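You operate a simulated robot arm through the tools that you are given. There is no shell and no other tool. Be economical: measure what you need, move in short steps, check, and stop when the job is done.

The job below is to be done with a simulated robot arm. You get a single attempt, and the scene is never put back.

## Task
Load the orange cassette, rewind it, play it and stop at 3.

It is judged by the outcome, as a careful person would: the job done as asked, and still so three seconds after it is handed in. It fails if anything else is knocked over, pushed out of place, dropped, spilled or broken.

## Robot
A 6-joint arm with a two-finger parallel gripper, fixed in place. Base frame: the origin is at the foot of the arm, x ahead of it, y to its left, z up. Readings come in m, rad, newtons and seconds.
With the tool pointing down near the work surface it reaches from about 0.14 to 0.6 m from the base axis. Its first joint turns from -1.152 to 1.152 rad. Payload 2.1 kg.
Tool frame: the origin (TCP) lies between the finger pads and is the grasp point; the fingertips stand 0.03 m ahead of it; z points along the fingers, y is the line along which they close. Largest opening 0.094 m; finger width 0.028, thickness 0.01; the body of the gripper, 0.05 by 0.096 m, starts 0.055 m behind the TCP.
Orientation is that of the tool frame in the base frame, as a unit quaternion [w, x, y, z]. With the fingers straight down and closing along the base's y, the tool's x points along the base's -x, its y along +y and its z along -z.

## Interface
- The arm moves only by the tool drive_tool. Its argument "steps" is one flat list of numbers, 6 for each row, row after row: the shift along the tool's x, y, z in units of 150 mm (1.0 is 150 mm), then the turn, a rotation vector about the tool's x, y, z in units of 60 degrees (1.0 is 60 degrees). In form: [x, y, z, ax, ay, az, x, y, z, ax, ay, az, ...]. A call has 1 to 10 rows; each row is the pose to reach, as a shift and turn from the pose commanded when the call began, along the tool's axes at that moment. "hand" is the gripper command, from -1 (fully open) to 1 (shut), values between in proportion, set as the call begins (left out, the last holds). A call with a number of a shift or a turn outside -1 to 1 is refused whole. Rows are played at 5 a second. More than 0.05 m and 0.15 rad between two rows, or a gripper value outside its range, and nothing of the call is played. Where a pose cannot be reached the arm comes as near as it can. A force on the tool above 90 N (or 10 N above the force at the start of the call, whichever is more), or a blocked arm, ends the call early, and 0.2 s more pass. The fingers move at their own pace (about 0.072 m/s each) and stop on an object; they squeeze with about 30 N. The grip force told is the motor's: it shows also when the fingers shut on nothing. Time passes only in rows, and 0.2 s behind the last, so rows that repeat a pose let the fingers close. The reply holds the time, the measured pose of the TCP, the force on the tool along the base axes, the opening and the grip force, in the units named above and with some noise, with the torque about the TCP (base axes, N m) and any sound that the robot's microphone picked up.
- Cameras (640 x 400 px; columns grow to the right, rows downward): "scene" is fixed at [0.0394, -0.3597, 0.4997]; the picture's right is [0.90, -0.45, 0.00], its down [-0.19, -0.39, -0.90] and it looks along [0.40, 0.81, -0.43] (base axes); focal length 357 px, centre (320, 200). "wrist" rides on the gripper at [0.076, 0.014, -0.103] in the tool frame; the picture's right is [-0.18, 0.98, 0.00], its down [-0.75, -0.14, -0.64] and it looks along [-0.63, -0.12, 0.77] (tool axes); focal length 243 px, centre (320, 200). There is no depth. A picture from a camera that has moved, and an enlarged one, comes with that camera's place and axes in the base frame and with its lens.
- snapshot(camera): a new picture of that camera. No time passes.
- inspect(camera, box): a new picture of the part [left, top, right, bottom] of that camera's present view, enlarged. No time passes.
- hand_in(): hands the job in; it is judged then, once.

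Go step by step. Nothing tells you positions but the pictures and the camera data: compare them with the known pose of the tool, close in by small moves and look again before you grip or let go. The budget is 120 turns and 68 pictures, counting those below and the enlarged ones. Unless the task says otherwise, let go and move clear before handing in, and close with one line.

The tools are called after "Call:" as name(argument=value, ...) on one line, values as JSON. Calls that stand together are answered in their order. drive_tool: Moves the arm, as the interface text tells. Its arguments: {"type":"object","properties":{"steps":{"type":"array","items":{"type":"number"}},"hand":{"type":"number"}},"required":["steps"]} The other tools are called the same way: snapshot (camera) takes a picture; inspect (camera, box) takes an enlarged picture of a part of a camera's view; hand_in () hands the job in.

At the start:

```text
clock: 0.0
eef_pos: [0.2797, -0.0006, 0.328]
ee_rot: [0.001, 0.001, 1.0, 0.0]
ft_force: [-0.6, -0.4, 0.7]
moment: [-0.01, -0.03, 0.03]
width: 0.094
finger_force: 0.2
```

scene: 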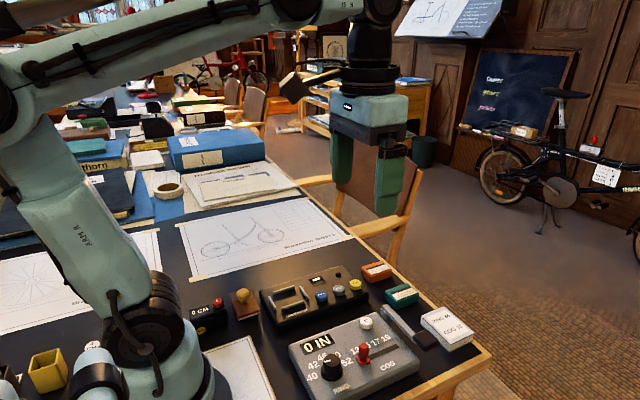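
wrist: 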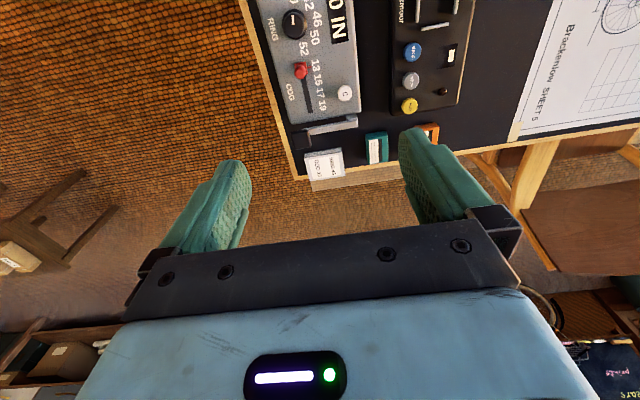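

I see a desk with a tape player (dark box with blue/grey/yellow buttons), an orange and a teal cassette, and a calculator-like box. I'll enlarge both views to read the labels.

Call:
inspect(camera="scene", box=[240, 250, 420, 340])

Call:
inspect(camera="wrist", box=[280, 0, 520, 180])

Call:
inspect(camera="scene", box=[340, 250, 500, 350])

```text
3.56 times, centred on (330, 295) of scene
camera zoom: at [0.0394, -0.3597, 0.4997], right [0.9, -0.45, 0.0], down [-0.19, -0.39, -0.9], along [0.4, 0.81, -0.43], focal length 1270 px, centre (284, -138)
```

zoom: 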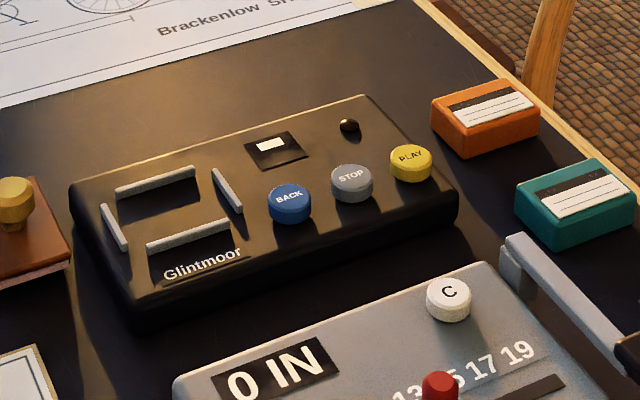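

```text
2.22 times, centred on (400, 90) of wrist
camera zoom: at [0.2033, 0.0131, 0.4324], right [0.18, 0.98, 0.0], down [0.75, -0.14, 0.64], along [0.63, -0.12, -0.77], focal length 539 px, centre (142, 444)
```

zoom: 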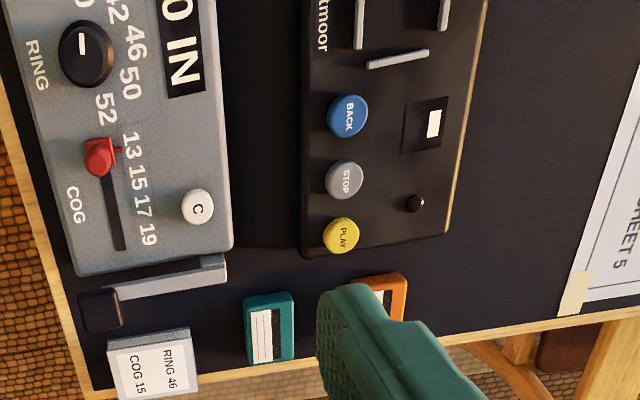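

```text
4.00 times, centred on (420, 300) of scene
camera zoom: at [0.0394, -0.3597, 0.4997], right [0.9, -0.45, 0.0], down [-0.19, -0.39, -0.9], along [0.4, 0.81, -0.43], focal length 1428 px, centre (-80, -200)
```

zoom: 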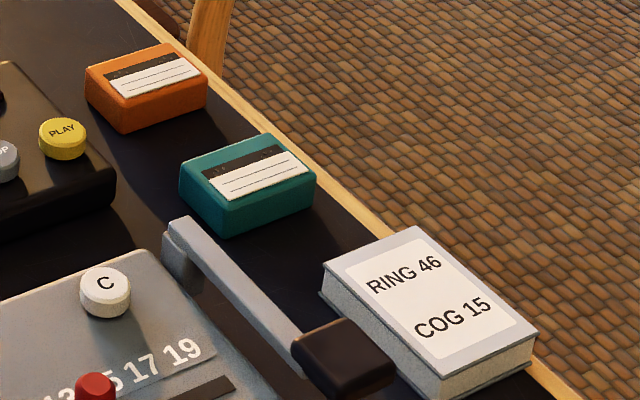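

I make out the tape deck (BACK/STOP/PLAY, a slot bounded by four bars and a small counter window), with the orange cassette beyond PLAY. I estimate PLAY is near (0.376, 0.144, -0.01). I'll shift the wrist camera to get a clear second view.

Call:
drive_tool(steps=[0.1, 0.22, 0.08, 0, 0, 0, 0.2, 0.44, 0.16, 0, 0, 0, 0.3, 0.66, 0.24, 0, 0, 0, 0.4, 0.867, 0.32, 0, 0, 0, 0.4, 0.867, 0.32, 0, 0, 0], hand=-1)

Call:
snapshot(camera="wrist")

```text
clock: 1.2
eef_pos: [0.2179, 0.1274, 0.2815]
ee_rot: [0.003, 0.0, 1.0, 0.0]
ft_force: [-0.1, -0.7, -0.1]
moment: [-0.02, 0.01, -0.01]
width: 0.0938
finger_force: 0.0
```

```text
62 pictures are left
camera wrist: at [0.1426, 0.1419, 0.3855], right [0.18, 0.98, 0.0], down [0.75, -0.14, 0.64], along [0.63, -0.12, -0.76], focal length 243 px, centre (320, 200)
```

wrist: 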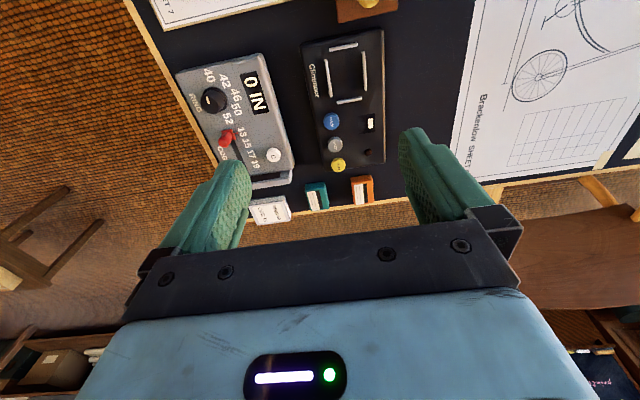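

Call:
inspect(camera="wrist", box=[260, 20, 420, 220])

```text
2.00 times, centred on (340, 120) of wrist
camera zoom: at [0.1426, 0.1419, 0.3855], right [0.18, 0.98, 0.0], down [0.75, -0.14, 0.64], along [0.63, -0.12, -0.76], focal length 485 px, centre (280, 360)
```

zoom: 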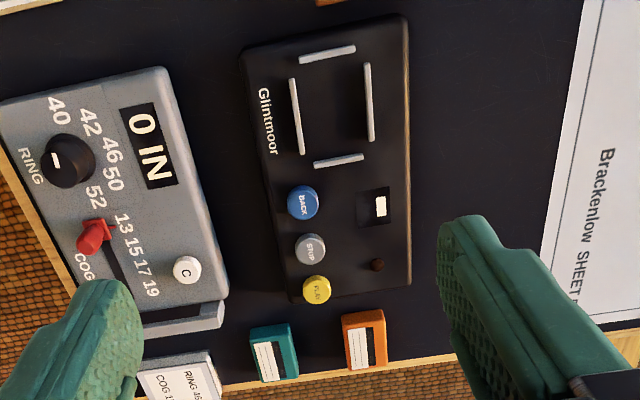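

The deck is nearly aligned with the base axes: slot centre ≈ (0.237, 0.163), orange cassette ≈ (0.455, 0.169) with its long side along x. I'll come over the cassette for a closer look.

Call:
drive_tool(steps=[-0.237, 0.07, 0.136, 0, 0, 0, -0.474, 0.139, 0.272, 0, 0, 0, -0.71, 0.208, 0.407, 0, 0, 0, -0.947, 0.277, 0.543, 0, 0, 0, -0.947, 0.277, 0.543, 0, 0, 0], hand=-0.5)

Call:
snapshot(camera="wrist")

Call:
snapshot(camera="scene")

```text
clock: 2.4
eef_pos: [0.3623, 0.1704, 0.1991]
ee_rot: [0.002, 0.0, 1.0, 0.001]
ft_force: [-0.8, -1.0, 0.0]
moment: [-0.03, 0.01, -0.05]
width: 0.0702
finger_force: 0.1
```

```text
60 pictures are left
camera wrist: at [0.2867, 0.1846, 0.3024], right [0.18, 0.98, 0.0], down [0.75, -0.14, 0.64], along [0.63, -0.12, -0.77], focal length 243 px, centre (320, 200)
```

wrist: 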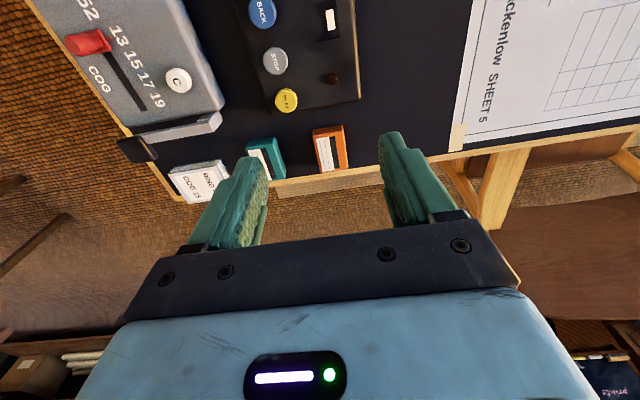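

```text
59 pictures are left
```

scene: 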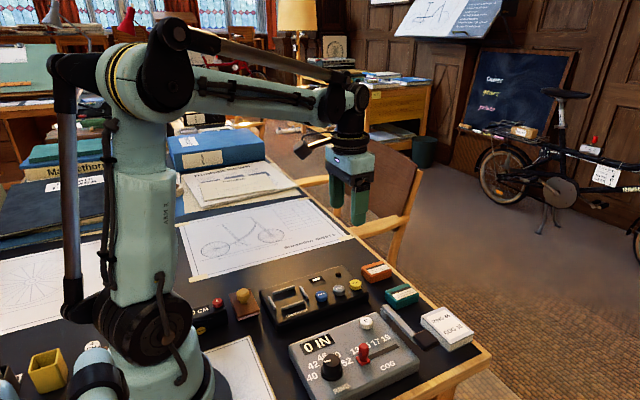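

The second view confirms the orange cassette near (0.456, 0.167). I'm descending to about 0.1 above it to check alignment.

Call:
drive_tool(steps=[-0.21, -0.005, 0.2, 0, 0, 0, -0.42, -0.01, 0.4, 0, 0, 0, -0.627, -0.015, 0.6, 0, 0, 0, -0.627, -0.015, 0.75, 0, 0, 0, -0.627, -0.015, 0.75, 0, 0, 0])

Call:
snapshot(camera="wrist")

Call:
inspect(camera="scene", box=[310, 200, 470, 300])

```text
clock: 3.6
eef_pos: [0.4558, 0.1677, 0.0866]
ee_rot: [0.001, 0.0, 1.0, 0.0]
ft_force: [0.0, -0.9, 0.1]
moment: [-0.03, 0.01, -0.03]
width: 0.0707
finger_force: 0.1
```

```text
58 pictures are left
camera wrist: at [0.3795, 0.1825, 0.1899], right [0.18, 0.98, 0.0], down [0.75, -0.14, 0.64], along [0.63, -0.12, -0.76], focal length 243 px, centre (320, 200)
```

wrist: 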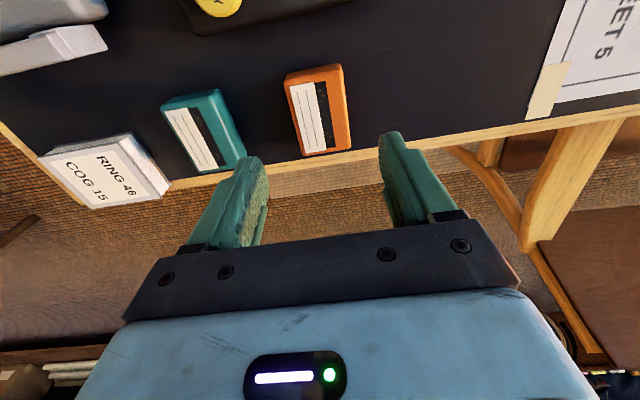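

```text
4.00 times, centred on (390, 250) of scene
camera zoom: at [0.0394, -0.3597, 0.4997], right [0.9, -0.45, 0.0], down [-0.19, -0.39, -0.9], along [0.4, 0.81, -0.43], focal length 1428 px, centre (40, 0)
```

zoom: 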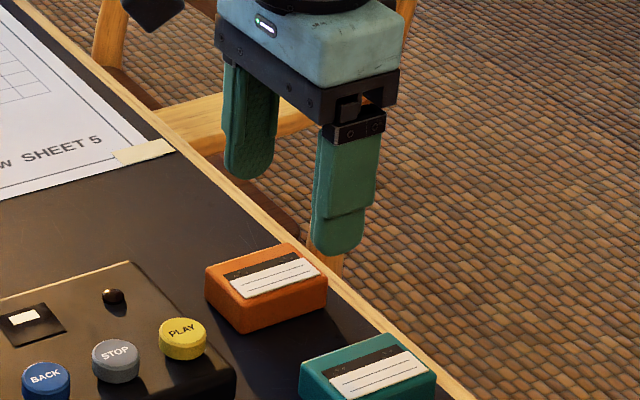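

The cassette appears to be at x≈0.45, y≈0.17 with its top near z≈0.01. I'll shift slightly and lower until the fingertips are just above it, then compare.

Call:
drive_tool(steps=[0.03, 0.013, 0.12, 0, 0, 0, 0.03, 0.013, 0.24, 0, 0, 0, 0.03, 0.013, 0.24, 0, 0, 0])

Call:
inspect(camera="scene", box=[310, 200, 470, 300])

Call:
snapshot(camera="wrist")

```text
clock: 4.4
eef_pos: [0.4512, 0.17, 0.0503]
ee_rot: [0.002, 0.0, 1.0, 0.0]
ft_force: [-0.4, 0.6, 0.7]
moment: [-0.01, 0.03, 0.0]
width: 0.0704
finger_force: 0.0
```

```text
4.00 times, centred on (390, 250) of scene
camera zoom: at [0.0394, -0.3597, 0.4997], right [0.9, -0.45, 0.0], down [-0.19, -0.39, -0.9], along [0.4, 0.81, -0.43], focal length 1428 px, centre (40, 0)
```

zoom: 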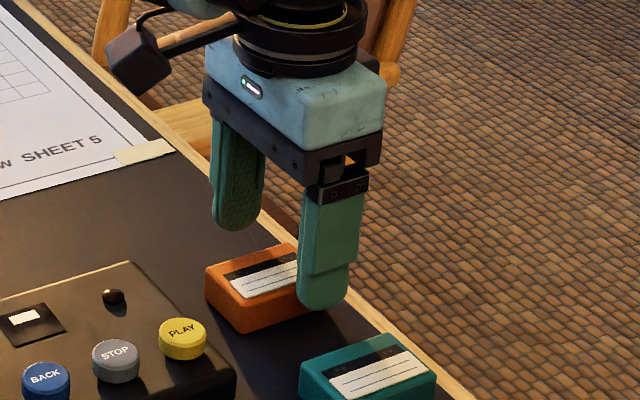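

```text
55 pictures are left
camera wrist: at [0.3755, 0.1852, 0.1541], right [0.18, 0.98, 0.0], down [0.75, -0.14, 0.64], along [0.63, -0.12, -0.76], focal length 243 px, centre (320, 200)
```

wrist: 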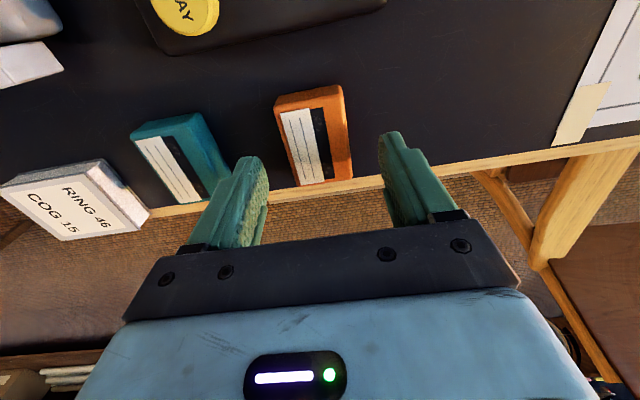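

The alignment looks good to within a few millimetres. I'll nudge -4 mm in x and +2 mm in y and lower to fingertip z≈0.0.

Call:
drive_tool(steps=[0.027, 0.013, 0.067, 0, 0, 0, 0.027, 0.013, 0.133, 0, 0, 0, 0.027, 0.013, 0.133, 0, 0, 0])

Call:
inspect(camera="scene", box=[310, 220, 438, 300])

Call:
inspect(camera="wrist", box=[200, 60, 440, 260])

```text
clock: 5.2
eef_pos: [0.4464, 0.1715, 0.0295]
ee_rot: [0.002, -0.001, 1.0, 0.0]
ft_force: [0.1, -0.2, -0.2]
moment: [0.0, 0.03, -0.03]
width: 0.0706
finger_force: 0.0
```

```text
5.00 times, centred on (374, 260) of scene
camera zoom: at [0.0394, -0.3597, 0.4997], right [0.9, -0.45, 0.0], down [-0.19, -0.39, -0.9], along [0.4, 0.81, -0.43], focal length 1785 px, centre (50, -100)
```

zoom: 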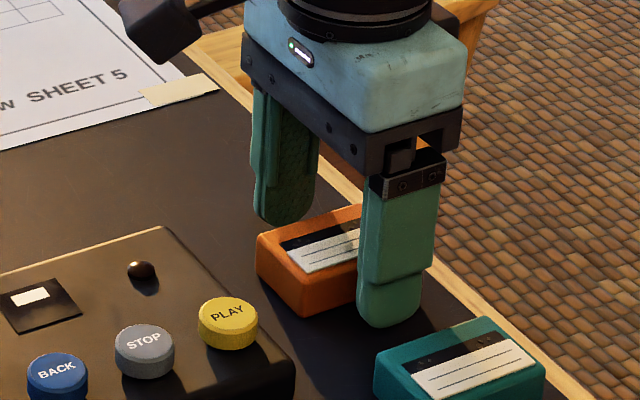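

```text
2.00 times, centred on (320, 160) of wrist
camera zoom: at [0.3714, 0.1867, 0.1337], right [0.18, 0.98, 0.0], down [0.75, -0.14, 0.64], along [0.63, -0.12, -0.76], focal length 485 px, centre (320, 280)
```

zoom: 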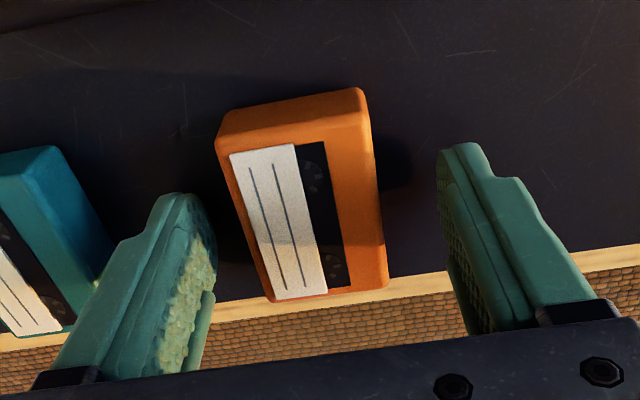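

The fingers bracket the cassette well, with the tips about 10 mm below its top. Closing the gripper now.

Call:
drive_tool(steps=[0, 0, 0.013, 0, 0, 0, 0, 0, 0.013, 0, 0, 0, 0, 0, 0.013, 0, 0, 0, 0, 0, 0.013, 0, 0, 0], hand=1)

Call:
inspect(camera="wrist", box=[200, 60, 440, 260])

```text
clock: 6.2
eef_pos: [0.4471, 0.172, 0.029]
ee_rot: [0.002, 0.001, 1.0, 0.0]
ft_force: [-0.6, 0.3, 4.9]
moment: [0.03, 0.03, 0.0]
width: 0.0389
finger_force: 30.5
```

```text
2.00 times, centred on (320, 160) of wrist
camera zoom: at [0.3715, 0.1864, 0.1329], right [0.18, 0.98, 0.0], down [0.75, -0.14, 0.64], along [0.63, -0.12, -0.77], focal length 485 px, centre (320, 280)
```

zoom: 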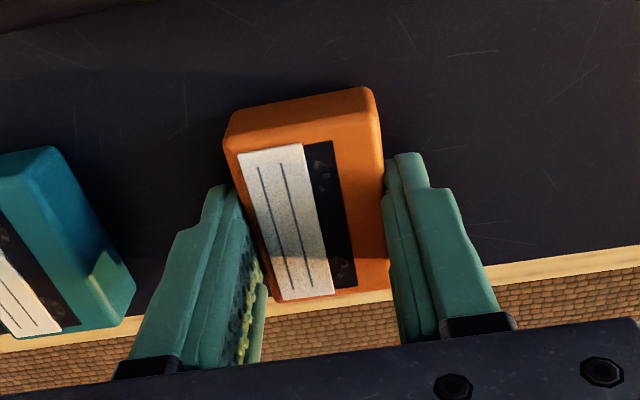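

Gripped (width 0.039), but the upward force says the fingertips are touching the table, so the table is at z≈0. The slot's bars would block fingers held this low, so I'll open slightly, rise about 11 mm and grip again higher.

Call:
drive_tool(steps=[0, 0, -0.01, 0, 0, 0, 0, 0, -0.01, 0, 0, 0, 0, 0, -0.075, 0, 0, 0, 0, 0, -0.075, 0, 0, 0], hand=-0.17)

Call:
drive_tool(steps=[0, 0, 0, 0, 0, 0, 0, 0, 0, 0, 0, 0, 0, 0, 0, 0, 0, 0], hand=1)

Call:
inspect(camera="scene", box=[240, 220, 432, 340])

Call:
inspect(camera="wrist", box=[200, 60, 440, 260])

```text
clock: 7.2
eef_pos: [0.4468, 0.1709, 0.0396]
ee_rot: [0.002, 0.0, 1.0, 0.0]
ft_force: [-0.2, -0.2, -0.9]
moment: [0.01, 0.01, 0.03]
width: 0.055
finger_force: 0.1
```

```text
clock: 8.0
eef_pos: [0.4472, 0.1711, 0.0396]
ee_rot: [0.002, 0.001, 1.0, 0.0]
ft_force: [-0.7, 0.7, 2.1]
moment: [0.0, 0.01, 0.0]
width: 0.0389
finger_force: 30.0
```

```text
3.33 times, centred on (336, 280) of scene
camera zoom: at [0.0394, -0.3597, 0.4997], right [0.9, -0.45, 0.0], down [-0.19, -0.39, -0.9], along [0.4, 0.81, -0.43], focal length 1190 px, centre (267, -67)
```

zoom: 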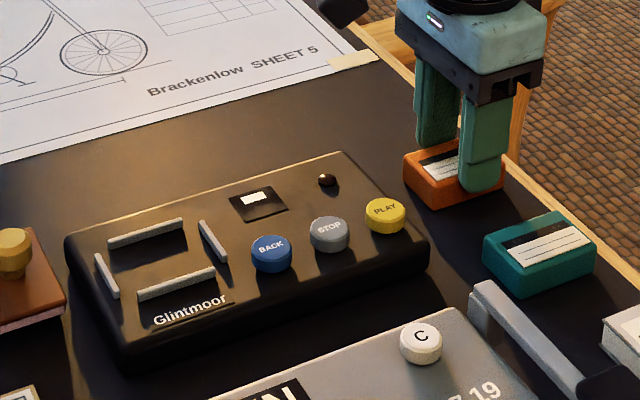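

```text
2.00 times, centred on (320, 160) of wrist
camera zoom: at [0.3711, 0.186, 0.1437], right [0.18, 0.98, 0.0], down [0.75, -0.14, 0.64], along [0.63, -0.12, -0.76], focal length 485 px, centre (320, 280)
```

zoom: 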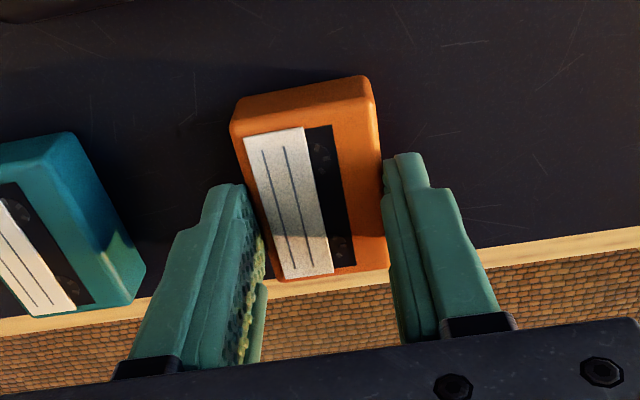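

A firm grip higher up. Now I'll lift and carry the cassette toward the slot, estimated at (0.227, 0.161) on a deck top near z≈0.03.

Call:
drive_tool(steps=[0, 0, -0.27, 0, 0, 0, 0, 0, -0.54, 0, 0, 0, 0.25, 0, -0.6, 0, 0, 0, 0.5, -0.02, -0.6, 0, 0, 0, 0.75, -0.04, -0.6, 0, 0, 0, 1.0, -0.067, -0.6, 0, 0, 0, 1.0, -0.067, -0.6, 0, 0, 0])

Call:
drive_tool(steps=[0.23, 0, 0, 0, 0, 0, 0.45, 0, 0, 0, 0, 0, 0.45, 0, 0, 0, 0, 0])

Call:
snapshot(camera="wrist")

Call:
inspect(camera="scene", box=[220, 180, 412, 300])

```text
clock: 9.6
eef_pos: [0.2975, 0.1607, 0.1302]
ee_rot: [0.002, 0.0, 1.0, 0.0]
ft_force: [0.2, 0.3, -0.4]
moment: [-0.01, -0.01, 0.01]
width: 0.0
finger_force: 29.9
```

```text
clock: 10.4
eef_pos: [0.23, 0.1615, 0.1304]
ee_rot: [0.002, 0.001, 1.0, 0.0]
ft_force: [-1.2, -0.2, 0.1]
moment: [-0.02, -0.01, -0.01]
width: 0.0003
finger_force: 31.0
```

```text
49 pictures are left
camera wrist: at [0.153, 0.1764, 0.2335], right [0.18, 0.98, 0.0], down [0.75, -0.14, 0.64], along [0.63, -0.12, -0.76], focal length 243 px, centre (320, 200)
```

wrist: 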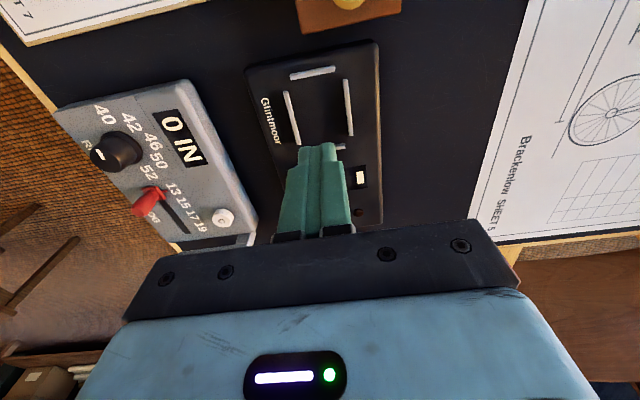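

```text
3.33 times, centred on (316, 240) of scene
camera zoom: at [0.0394, -0.3597, 0.4997], right [0.9, -0.45, 0.0], down [-0.19, -0.39, -0.9], along [0.4, 0.81, -0.43], focal length 1190 px, centre (333, 67)
```

zoom: 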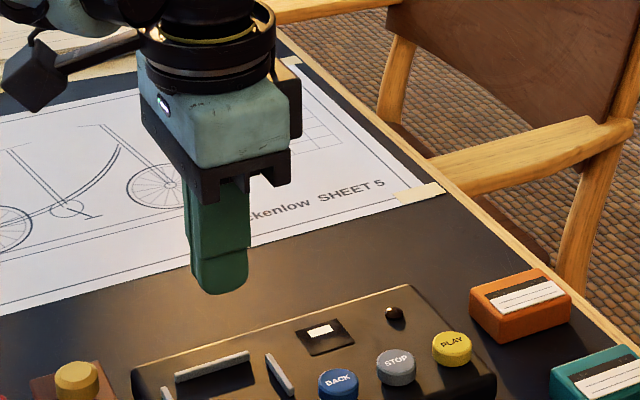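

The grip was too shallow: the cassette slipped out and stayed at its original place, undisturbed. I also found that one enlarged view had been cropped differently than I assumed. The corrected heights are: cassette top z≈0.012, deck/bars z≈0.02, slot centre ≈ (0.230, 0.161). I'm going back to grip lower.

Call:
drive_tool(steps=[-0.25, 0.01, 0, 0, 0, 0, -0.5, 0.02, 0, 0, 0, 0, -0.75, 0.04, 0, 0, 0, 0, -1.0, 0.06, 0, 0, 0, 0, -1.0, 0.06, 0, 0, 0, 0], hand=-0.4)

Call:
drive_tool(steps=[-0.22, 0, 0.1, 0, 0, 0, -0.435, 0.0, 0.25, 0, 0, 0, -0.435, 0.0, 0.43, 0, 0, 0, -0.435, 0.0, 0.43, 0, 0, 0])

Call:
inspect(camera="wrist", box=[200, 60, 440, 210])

```text
clock: 11.6
eef_pos: [0.38, 0.1705, 0.1313]
ee_rot: [0.001, 0.0, 1.0, 0.0]
ft_force: [-0.1, -0.4, 0.0]
moment: [0.05, -0.01, 0.02]
width: 0.0656
finger_force: 0.0
```

```text
clock: 12.6
eef_pos: [0.4459, 0.172, 0.0686]
ee_rot: [0.002, 0.0, 1.0, 0.0]
ft_force: [0.3, 0.2, 0.0]
moment: [-0.01, -0.01, 0.01]
width: 0.0659
finger_force: 0.1
```

```text
2.67 times, centred on (320, 135) of wrist
camera zoom: at [0.3694, 0.1867, 0.171], right [0.18, 0.98, 0.0], down [0.75, -0.14, 0.64], along [0.63, -0.12, -0.76], focal length 647 px, centre (320, 373)
```

zoom: 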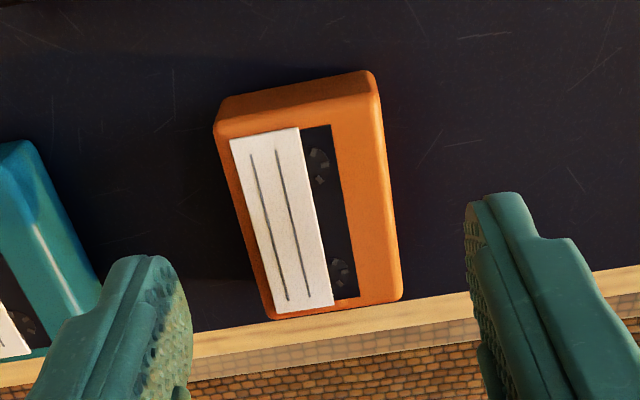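

The cassette is still centred under the gripper. I'll lower to TCP z≈0.0295 and close.

Call:
drive_tool(steps=[0.007, -0.006, 0.13, 0, 0, 0, 0.007, -0.006, 0.262, 0, 0, 0, 0.007, -0.006, 0.262, 0, 0, 0])

Call:
drive_tool(steps=[0, 0, 0, 0, 0, 0, 0, 0, 0, 0, 0, 0, 0, 0, 0, 0, 0, 0], hand=1)

Call:
drive_tool(steps=[0, 0, -0.1, 0, 0, 0, 0, 0, -0.2, 0, 0, 0, 0, 0, -0.4, 0, 0, 0, 0, 0, -0.4, 0, 0, 0])

Call:
inspect(camera="wrist", box=[200, 60, 440, 210])

Call:
inspect(camera="scene", box=[310, 200, 470, 300])

```text
clock: 13.4
eef_pos: [0.4433, 0.1715, 0.0284]
ee_rot: [0.002, 0.0, 1.0, 0.0]
ft_force: [0.1, -0.2, 0.3]
moment: [0.0, 0.0, -0.02]
width: 0.0659
finger_force: 0.1
```

```text
clock: 14.2
eef_pos: [0.4423, 0.1717, 0.0281]
ee_rot: [0.003, 0.0, 1.0, 0.0]
ft_force: [0.3, 0.6, -0.5]
moment: [-0.03, 0.01, 0.02]
width: 0.0391
finger_force: 29.8
```

```text
clock: 15.2
eef_pos: [0.443, 0.1693, 0.0876]
ee_rot: [0.001, 0.0, 1.0, 0.0]
ft_force: [-1.2, 0.5, -0.3]
moment: [0.0, 0.01, -0.01]
width: 0.0391
finger_force: 30.3
```

```text
2.67 times, centred on (320, 135) of wrist
camera zoom: at [0.3672, 0.1844, 0.1914], right [0.18, 0.98, 0.0], down [0.75, -0.14, 0.64], along [0.63, -0.12, -0.76], focal length 647 px, centre (320, 373)
```

zoom: 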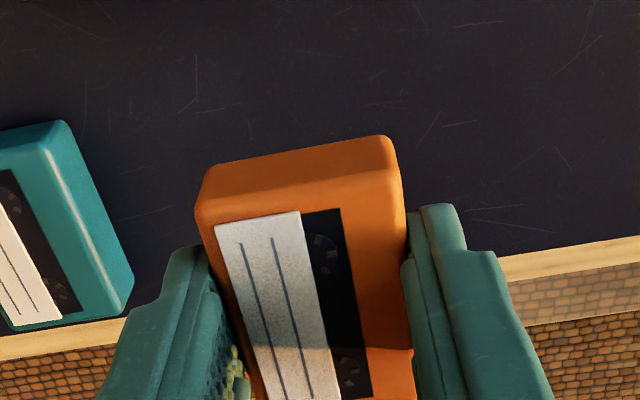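

```text
4.00 times, centred on (390, 250) of scene
camera zoom: at [0.0394, -0.3597, 0.4997], right [0.9, -0.45, 0.0], down [-0.19, -0.39, -0.9], along [0.4, 0.81, -0.43], focal length 1428 px, centre (40, 0)
```

zoom: 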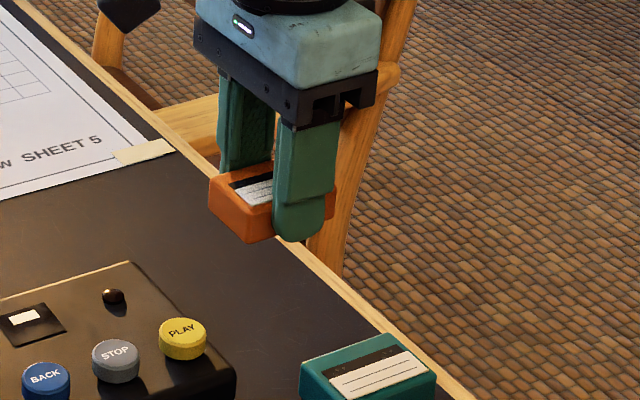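

Held firmly this time. Carrying it over to the slot.

Call:
drive_tool(steps=[0.1, 0, -0.15, 0, 0, 0, 0.33, -0.01, -0.15, 0, 0, 0, 0.56, -0.02, -0.15, 0, 0, 0, 0.78, -0.04, -0.15, 0, 0, 0, 1.0, -0.055, -0.15, 0, 0, 0, 1.0, -0.055, -0.15, 0, 0, 0])

Call:
drive_tool(steps=[0.23, 0, 0, 0, 0, 0, 0.453, 0, 0, 0, 0, 0, 0.453, 0, 0.13, 0, 0, 0, 0.453, 0, 0.13, 0, 0, 0])

Call:
inspect(camera="wrist", box=[200, 30, 440, 180])

Call:
inspect(camera="scene", box=[220, 230, 380, 330])

```text
clock: 16.6
eef_pos: [0.2928, 0.1631, 0.1089]
ee_rot: [0.001, 0.0, 1.0, 0.001]
ft_force: [-0.6, -0.5, 0.0]
moment: [-0.01, -0.01, 0.0]
width: 0.0391
finger_force: 30.2
```

```text
clock: 17.6
eef_pos: [0.2249, 0.1631, 0.0892]
ee_rot: [0.002, 0.0, 1.0, 0.0]
ft_force: [1.0, 0.4, -0.1]
moment: [0.01, 0.01, 0.01]
width: 0.039
finger_force: 30.1
```

```text
2.67 times, centred on (320, 105) of wrist
camera zoom: at [0.1485, 0.1771, 0.193], right [0.18, 0.98, 0.0], down [0.75, -0.14, 0.64], along [0.63, -0.12, -0.76], focal length 647 px, centre (320, 453)
```

zoom: 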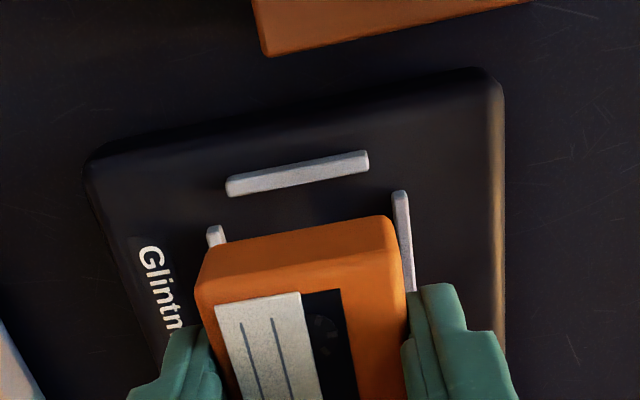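

```text
4.00 times, centred on (300, 280) of scene
camera zoom: at [0.0394, -0.3597, 0.4997], right [0.9, -0.45, 0.0], down [-0.19, -0.39, -0.9], along [0.4, 0.81, -0.43], focal length 1428 px, centre (400, -120)
```

zoom: 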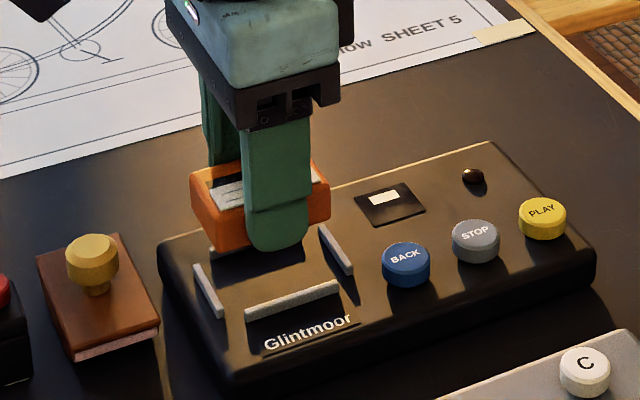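

The cassette is nearly aligned above the slot; I need about +2 mm in x and -1 mm in y. I'll adjust and descend partway to check.

Call:
drive_tool(steps=[-0.012, -0.006, 0, 0, 0, 0, -0.012, -0.006, 0.09, 0, 0, 0, -0.012, -0.006, 0.17, 0, 0, 0, -0.012, -0.006, 0.17, 0, 0, 0])

Call:
inspect(camera="wrist", box=[200, 30, 440, 180])

Call:
inspect(camera="scene", box=[240, 250, 336, 310])

```text
clock: 18.6
eef_pos: [0.2259, 0.1609, 0.0642]
ee_rot: [0.002, 0.0, 1.0, 0.001]
ft_force: [0.2, -1.0, -0.6]
moment: [0.0, -0.01, 0.02]
width: 0.039
finger_force: 29.6
```

```text
2.67 times, centred on (320, 105) of wrist
camera zoom: at [0.1512, 0.1757, 0.167], right [0.18, 0.98, 0.0], down [0.75, -0.14, 0.64], along [0.63, -0.12, -0.76], focal length 647 px, centre (320, 453)
```

zoom: 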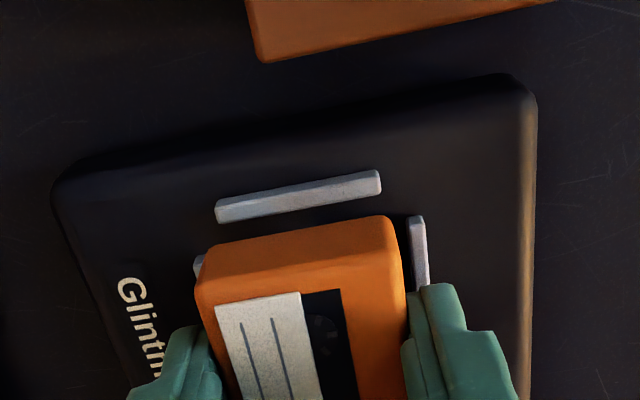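

```text
6.67 times, centred on (288, 280) of scene
camera zoom: at [0.0394, -0.3597, 0.4997], right [0.9, -0.45, 0.0], down [-0.19, -0.39, -0.9], along [0.4, 0.81, -0.43], focal length 2380 px, centre (533, -333)
```

zoom: 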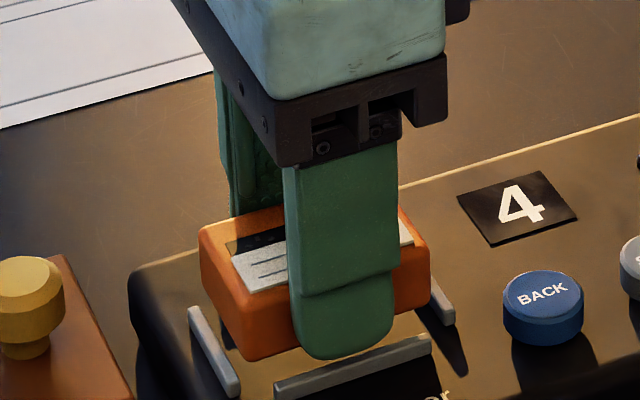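

Well centred; the counter now shows 4. Lowering in small steps while watching the force.

Call:
drive_tool(steps=[0, 0, 0.02, 0, 0, 0, 0, 0, 0.04, 0, 0, 0, 0, 0, 0.04, 0, 0, 0])

Call:
inspect(camera="scene", box=[240, 250, 336, 310])

```text
clock: 19.4
eef_pos: [0.2276, 0.1617, 0.0572]
ee_rot: [0.002, 0.0, 1.0, 0.0]
ft_force: [0.2, -0.1, -0.1]
moment: [0.0, -0.04, 0.03]
width: 0.0389
finger_force: 29.9
```

```text
6.67 times, centred on (288, 280) of scene
camera zoom: at [0.0394, -0.3597, 0.4997], right [0.9, -0.45, 0.0], down [-0.19, -0.39, -0.9], along [0.4, 0.81, -0.43], focal length 2380 px, centre (533, -333)
```

zoom: 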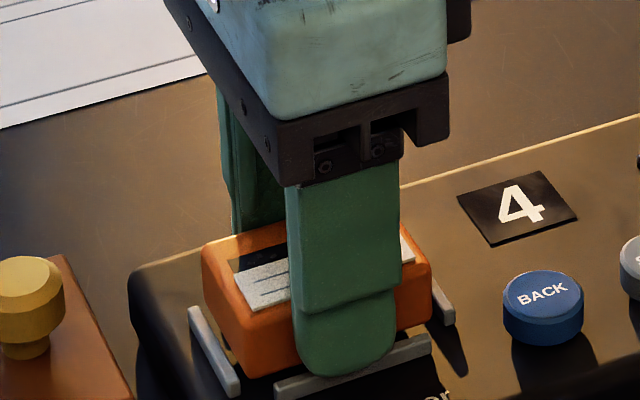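

No contact yet. Down a few more millimetres.

Call:
drive_tool(steps=[0, 0, 0.01, 0, 0, 0, 0, 0, 0.02, 0, 0, 0, 0, 0, 0.02, 0, 0, 0])

Call:
inspect(camera="scene", box=[240, 250, 336, 310])

Call:
inspect(camera="wrist", box=[200, 30, 440, 180])

```text
clock: 20.1
eef_pos: [0.2266, 0.1607, 0.0557]
ee_rot: [-0.001, 0.0, 1.0, -0.002]
ft_force: [-1.9, -2.8, 24.3]
moment: [0.54, -0.02, 0.06]
width: 0.0389
finger_force: 30.1
stopped in row 3: the force on the tool passed its limit at 100 N (the readings are from after the stop); the commanded pose is now the measured one
```

```text
6.67 times, centred on (288, 280) of scene
camera zoom: at [0.0393, -0.3597, 0.4997], right [0.9, -0.45, 0.0], down [-0.19, -0.39, -0.9], along [0.4, 0.81, -0.43], focal length 2380 px, centre (533, -333)
```

zoom: 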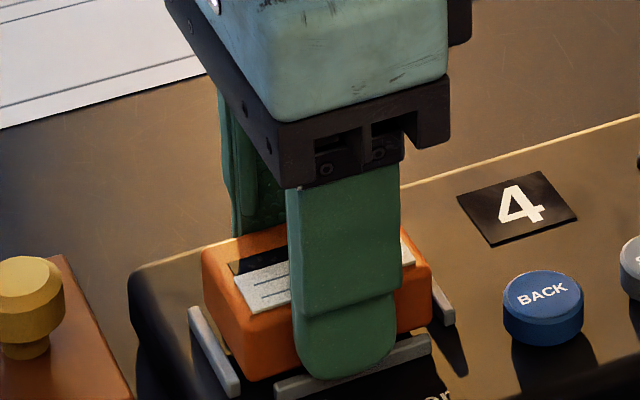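

```text
2.67 times, centred on (320, 105) of wrist
camera zoom: at [0.152, 0.1759, 0.1601], right [0.18, 0.98, 0.0], down [0.75, -0.14, 0.64], along [0.63, -0.12, -0.77], focal length 647 px, centre (320, 453)
```

zoom: 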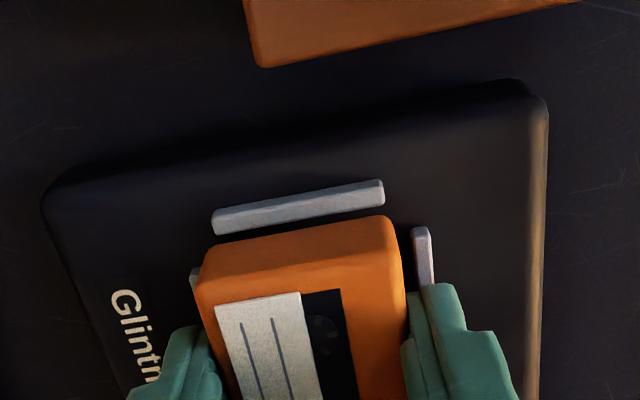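

A finger (the +y side) has touched a bar top, so the cassette is down between the bars and practically on the deck. I'll back off 1 mm, open slightly so it settles, and rise.

Call:
drive_tool(steps=[0, 0, -0.008, 0, 0, 0, 0, 0, -0.008, 0, 0, 0])

Call:
drive_tool(steps=[0, 0, 0, 0, 0, 0, 0, 0, 0, 0, 0, 0, 0, 0, -0.1, 0, 0, 0, 0, 0, -0.35, 0, 0, 0, 0, 0, -0.6, 0, 0, 0, 0, 0, -0.6, 0, 0, 0], hand=-0.2)

Call:
inspect(camera="scene", box=[240, 250, 368, 330])

Call:
snapshot(camera="wrist")

```text
clock: 20.6
eef_pos: [0.2279, 0.1624, 0.0562]
ee_rot: [0.0, 0.001, 1.0, -0.002]
ft_force: [-1.0, -1.2, -0.2]
moment: [0.01, 0.01, 0.0]
width: 0.0391
finger_force: 29.1
```

```text
clock: 22.1
eef_pos: [0.2272, 0.1624, 0.1472]
ee_rot: [0.0, 0.0, 1.0, -0.002]
ft_force: [0.1, -0.5, -0.1]
moment: [-0.01, -0.02, -0.02]
width: 0.0563
finger_force: 0.0
```

```text
5.00 times, centred on (304, 290) of scene
camera zoom: at [0.0394, -0.3597, 0.4997], right [0.9, -0.45, 0.0], down [-0.19, -0.39, -0.9], along [0.4, 0.81, -0.43], focal length 1785 px, centre (400, -250)
```

zoom: 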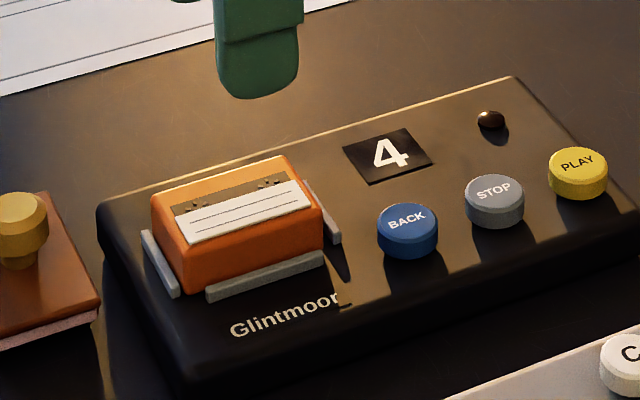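

```text
36 pictures are left
camera wrist: at [0.1516, 0.1765, 0.2508], right [0.18, 0.98, 0.0], down [0.75, -0.14, 0.64], along [0.63, -0.12, -0.77], focal length 243 px, centre (320, 200)
```

wrist: 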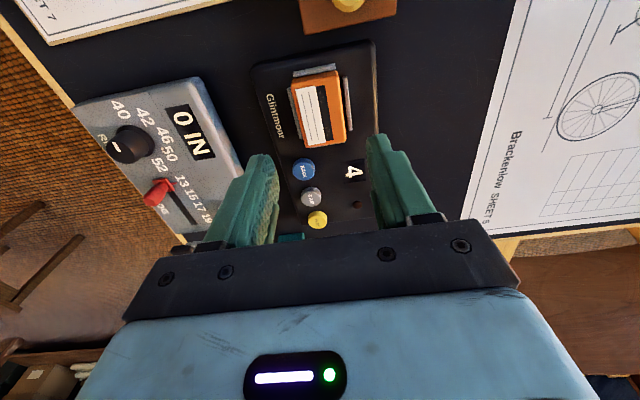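

The cassette sits squarely in the slot and the counter shows 4. Next I'll close the fingers and hover over BACK (≈ 0.285, 0.133, top z≈0.035).

Call:
drive_tool(steps=[-0.2, -0.1, 0, 0, 0, 0, -0.387, -0.196, 0.1, 0, 0, 0, -0.387, -0.196, 0.38, 0, 0, 0, -0.387, -0.196, 0.38, 0, 0, 0], hand=1)

Call:
inspect(camera="scene", box=[260, 230, 388, 310])

Call:
inspect(camera="wrist", box=[240, 80, 400, 180])

```text
clock: 23.1
eef_pos: [0.2854, 0.1319, 0.0894]
ee_rot: [0.0, 0.0, 1.0, -0.002]
ft_force: [-1.3, -0.3, -0.3]
moment: [-0.05, -0.02, 0.05]
width: 0.0
finger_force: 30.0
```

```text
5.00 times, centred on (324, 270) of scene
camera zoom: at [0.0394, -0.3597, 0.4997], right [0.9, -0.45, 0.0], down [-0.19, -0.39, -0.9], along [0.4, 0.81, -0.43], focal length 1785 px, centre (300, -150)
```

zoom: 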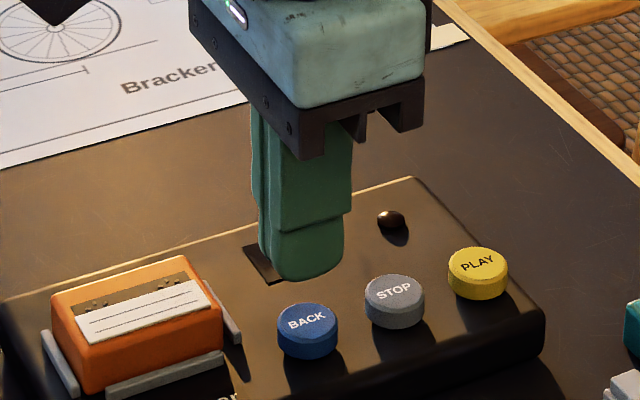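

```text
4.00 times, centred on (320, 130) of wrist
camera zoom: at [0.2099, 0.147, 0.1935], right [0.18, 0.98, 0.0], down [0.75, -0.14, 0.64], along [0.63, -0.12, -0.77], focal length 970 px, centre (320, 480)
```

zoom: 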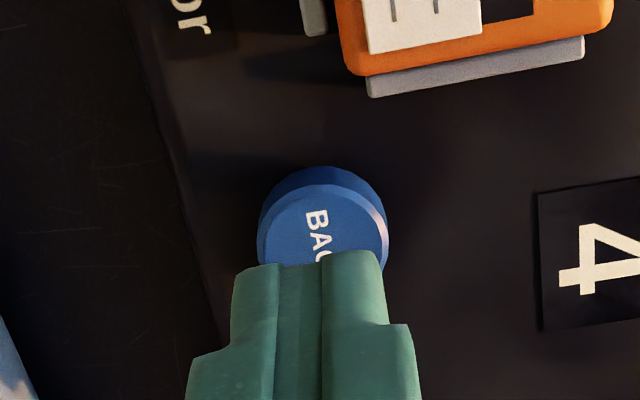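

Aligned over BACK. Descending to near contact.

Call:
drive_tool(steps=[0, 0, 0.08, 0, 0, 0, 0, 0, 0.14, 0, 0, 0, 0, 0, 0.16, 0, 0, 0])

```text
clock: 23.9
eef_pos: [0.2859, 0.1322, 0.0669]
ee_rot: [0.0, -0.001, 1.0, -0.002]
ft_force: [-0.4, -0.3, -0.3]
moment: [-0.01, 0.03, 0.02]
width: 0.0
finger_force: 30.4
```

Call:
drive_tool(steps=[0, 0, 0.01, 0, 0, 0, 0, 0, 0.02, 0, 0, 0])

```text
clock: 24.4
eef_pos: [0.2847, 0.1325, 0.063]
ee_rot: [0.0, -0.001, 1.0, -0.002]
ft_force: [-0.7, -0.5, -0.5]
moment: [-0.01, -0.06, 0.0]
width: 0.0001
finger_force: 29.7
```

No contact yet at tip z≈0.033. Continuing in small increments.

Call:
drive_tool(steps=[0, 0, 0.01, 0, 0, 0, 0, 0, 0.02, 0, 0, 0])

Call:
inspect(camera="scene", box=[260, 250, 388, 330])

```text
clock: 25.1
eef_pos: [0.2862, 0.1319, 0.0598]
ee_rot: [-0.001, 0.0, 1.0, -0.002]
ft_force: [-0.4, -0.6, 1.5]
moment: [0.0, 0.01, 0.0]
width: 0.0
finger_force: 30.2
```

```text
5.00 times, centred on (324, 290) of scene
camera zoom: at [0.0394, -0.3597, 0.4997], right [0.9, -0.45, 0.0], down [-0.19, -0.39, -0.9], along [0.4, 0.81, -0.43], focal length 1785 px, centre (300, -250)
```

zoom: 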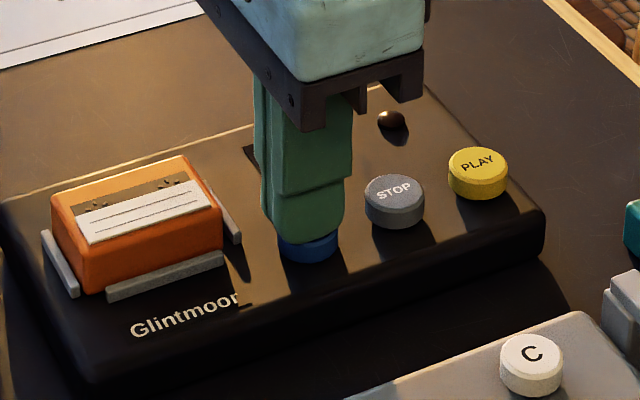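

Contact is just starting (1.5 N). Pressing 3 mm further.

Call:
drive_tool(steps=[0, 0, 0.01, 0, 0, 0, 0, 0, 0.02, 0, 0, 0, 0, 0, 0.02, 0, 0, 0])

Call:
inspect(camera="wrist", box=[280, 80, 440, 180])

```text
clock: 25.9
eef_pos: [0.2866, 0.1322, 0.0575]
ee_rot: [-0.001, -0.001, 1.0, -0.002]
ft_force: [0.0, -1.4, 6.0]
moment: [-0.02, -0.02, -0.01]
width: 0.0002
finger_force: 29.9
heard: click
```

```text
4.00 times, centred on (360, 130) of wrist
camera zoom: at [0.2102, 0.1463, 0.1613], right [0.18, 0.98, 0.0], down [0.75, -0.14, 0.64], along [0.63, -0.12, -0.77], focal length 970 px, centre (160, 480)
```

zoom: 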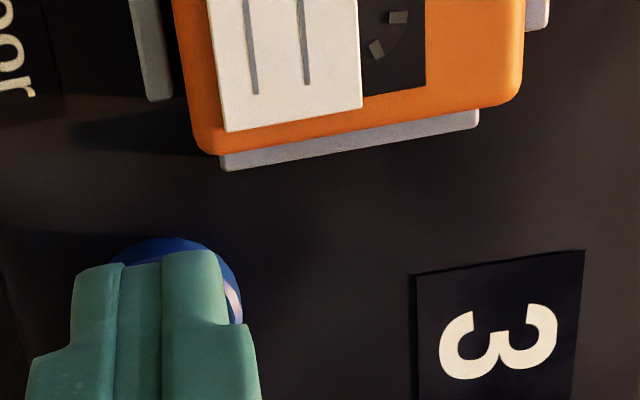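

It clicked and the counter went to 3. I'll hold briefly to see whether it keeps rewinding.

Call:
drive_tool(steps=[0, 0, 0, 0, 0, 0, 0, 0, 0, 0, 0, 0, 0, 0, 0, 0, 0, 0, 0, 0, 0, 0, 0, 0, 0, 0, 0, 0, 0, 0])

Call:
inspect(camera="wrist", box=[280, 80, 440, 180])

```text
clock: 27.1
eef_pos: [0.2854, 0.131, 0.0574]
ee_rot: [0.0, 0.0, 1.0, -0.002]
ft_force: [2.1, -3.2, 7.1]
moment: [-0.07, -0.06, -0.03]
width: 0.0001
finger_force: 30.2
```

```text
4.00 times, centred on (360, 130) of wrist
camera zoom: at [0.2101, 0.1464, 0.1613], right [0.18, 0.98, 0.0], down [0.75, -0.14, 0.64], along [0.63, -0.12, -0.77], focal length 970 px, centre (160, 480)
```

zoom: 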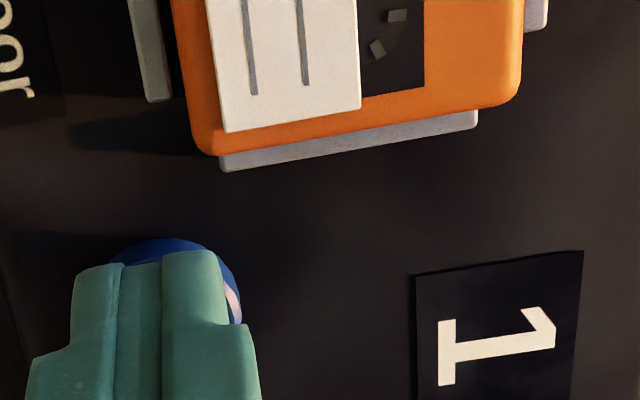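

It rewinds continuously (now 1). I'll hold a bit longer until it reaches 0.

Call:
drive_tool(steps=[0, 0, 0, 0, 0, 0, 0, 0, 0, 0, 0, 0, 0, 0, 0, 0, 0, 0, 0, 0, 0, 0, 0, 0, 0, 0, 0, 0, 0, 0, 0, 0, 0, 0, 0, 0])

Call:
inspect(camera="wrist", box=[280, 80, 440, 180])

```text
clock: 28.4
eef_pos: [0.2857, 0.1307, 0.057]
ee_rot: [-0.001, 0.0, 1.0, -0.001]
ft_force: [1.4, -1.5, 6.4]
moment: [0.01, -0.06, -0.04]
width: 0.0
finger_force: 29.8
```

```text
4.00 times, centred on (360, 130) of wrist
camera zoom: at [0.2101, 0.1464, 0.1613], right [0.18, 0.98, 0.0], down [0.75, -0.14, 0.64], along [0.63, -0.12, -0.77], focal length 970 px, centre (160, 480)
```

zoom: 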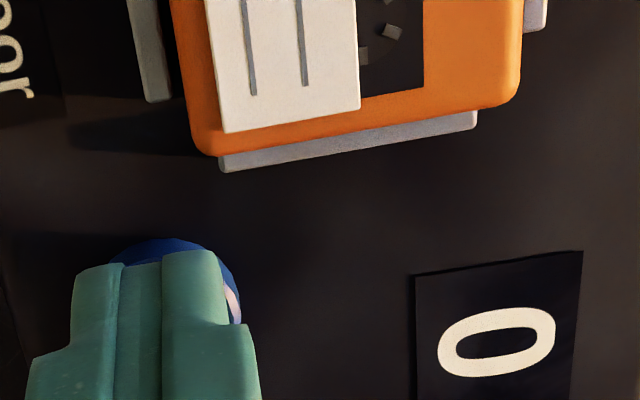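

Counter at 0. I'll hold a little longer to be sure it's fully rewound, then lift and move to hover over PLAY.

Call:
drive_tool(steps=[0, 0, 0, 0, 0, 0, 0, 0, 0, 0, 0, 0, 0, 0, 0, 0, 0, 0, 0, 0, -0.15, 0, 0, 0, -0.25, 0.007, -0.15, 0, 0, 0, -0.5, 0.013, -0.15, 0, 0, 0, -0.5, 0.013, -0.15, 0, 0, 0])

Call:
inspect(camera="wrist", box=[240, 30, 480, 180])

Call:
inspect(camera="scene", box=[260, 240, 388, 320])

```text
clock: 30.1
eef_pos: [0.3598, 0.1349, 0.0799]
ee_rot: [-0.001, 0.001, 1.0, -0.002]
ft_force: [-0.1, -0.3, -0.1]
moment: [0.02, -0.02, 0.02]
width: 0.0001
finger_force: 30.3
```

```text
2.67 times, centred on (360, 105) of wrist
camera zoom: at [0.2847, 0.1495, 0.1837], right [0.18, 0.98, 0.0], down [0.75, -0.14, 0.64], along [0.63, -0.12, -0.77], focal length 647 px, centre (213, 453)
```

zoom: 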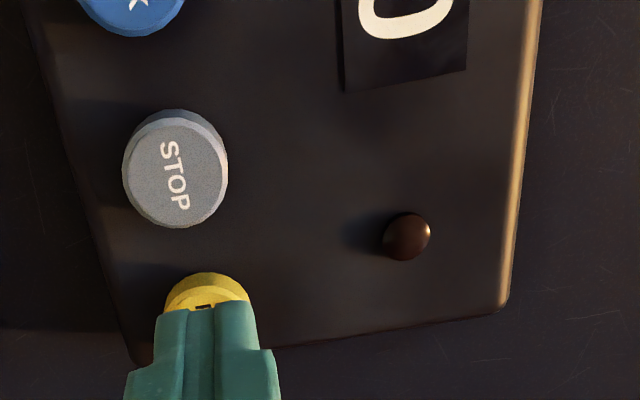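

```text
5.00 times, centred on (324, 280) of scene
camera zoom: at [0.0394, -0.3597, 0.4997], right [0.9, -0.45, 0.0], down [-0.19, -0.39, -0.9], along [0.4, 0.81, -0.43], focal length 1785 px, centre (300, -200)
```

zoom: 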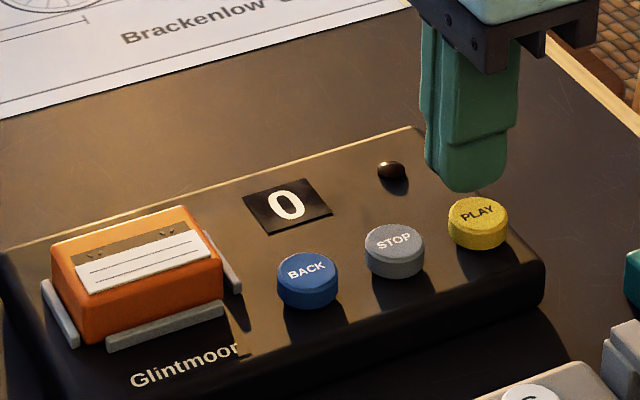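

Counter at 0, all in place. PLAY is at ≈ (0.366, 0.132). I'll press it with a slight correction.

Call:
drive_tool(steps=[-0.033, -0.015, 0.06, 0, 0, 0, -0.033, -0.015, 0.13, 0, 0, 0, -0.033, -0.015, 0.152, 0, 0, 0])

```text
clock: 30.9
eef_pos: [0.3663, 0.1318, 0.0567]
ee_rot: [-0.001, -0.001, 1.0, -0.002]
ft_force: [-0.9, -1.0, 9.5]
moment: [-0.03, 0.03, 0.02]
width: 0.0001
finger_force: 30.2
heard: click
```

PLAY clicked. Lifting and moving directly to hover over STOP.

Call:
drive_tool(steps=[0, 0, -0.1, 0, 0, 0, 0.253, 0.003, -0.1, 0, 0, 0, 0.253, 0.003, -0.06, 0, 0, 0])

Call:
inspect(camera="scene", box=[260, 240, 388, 320])

```text
clock: 31.6
eef_pos: [0.3278, 0.1336, 0.0648]
ee_rot: [0.0, 0.001, 1.0, -0.002]
ft_force: [0.3, -0.1, 0.3]
moment: [-0.01, 0.0, 0.01]
width: 0.0002
finger_force: 30.3
```

```text
5.00 times, centred on (324, 280) of scene
camera zoom: at [0.0394, -0.3597, 0.4997], right [0.9, -0.45, 0.0], down [-0.19, -0.39, -0.9], along [0.4, 0.81, -0.43], focal length 1785 px, centre (300, -200)
```

zoom: 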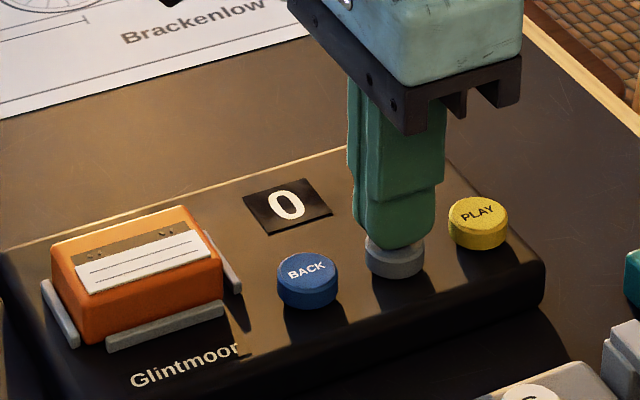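

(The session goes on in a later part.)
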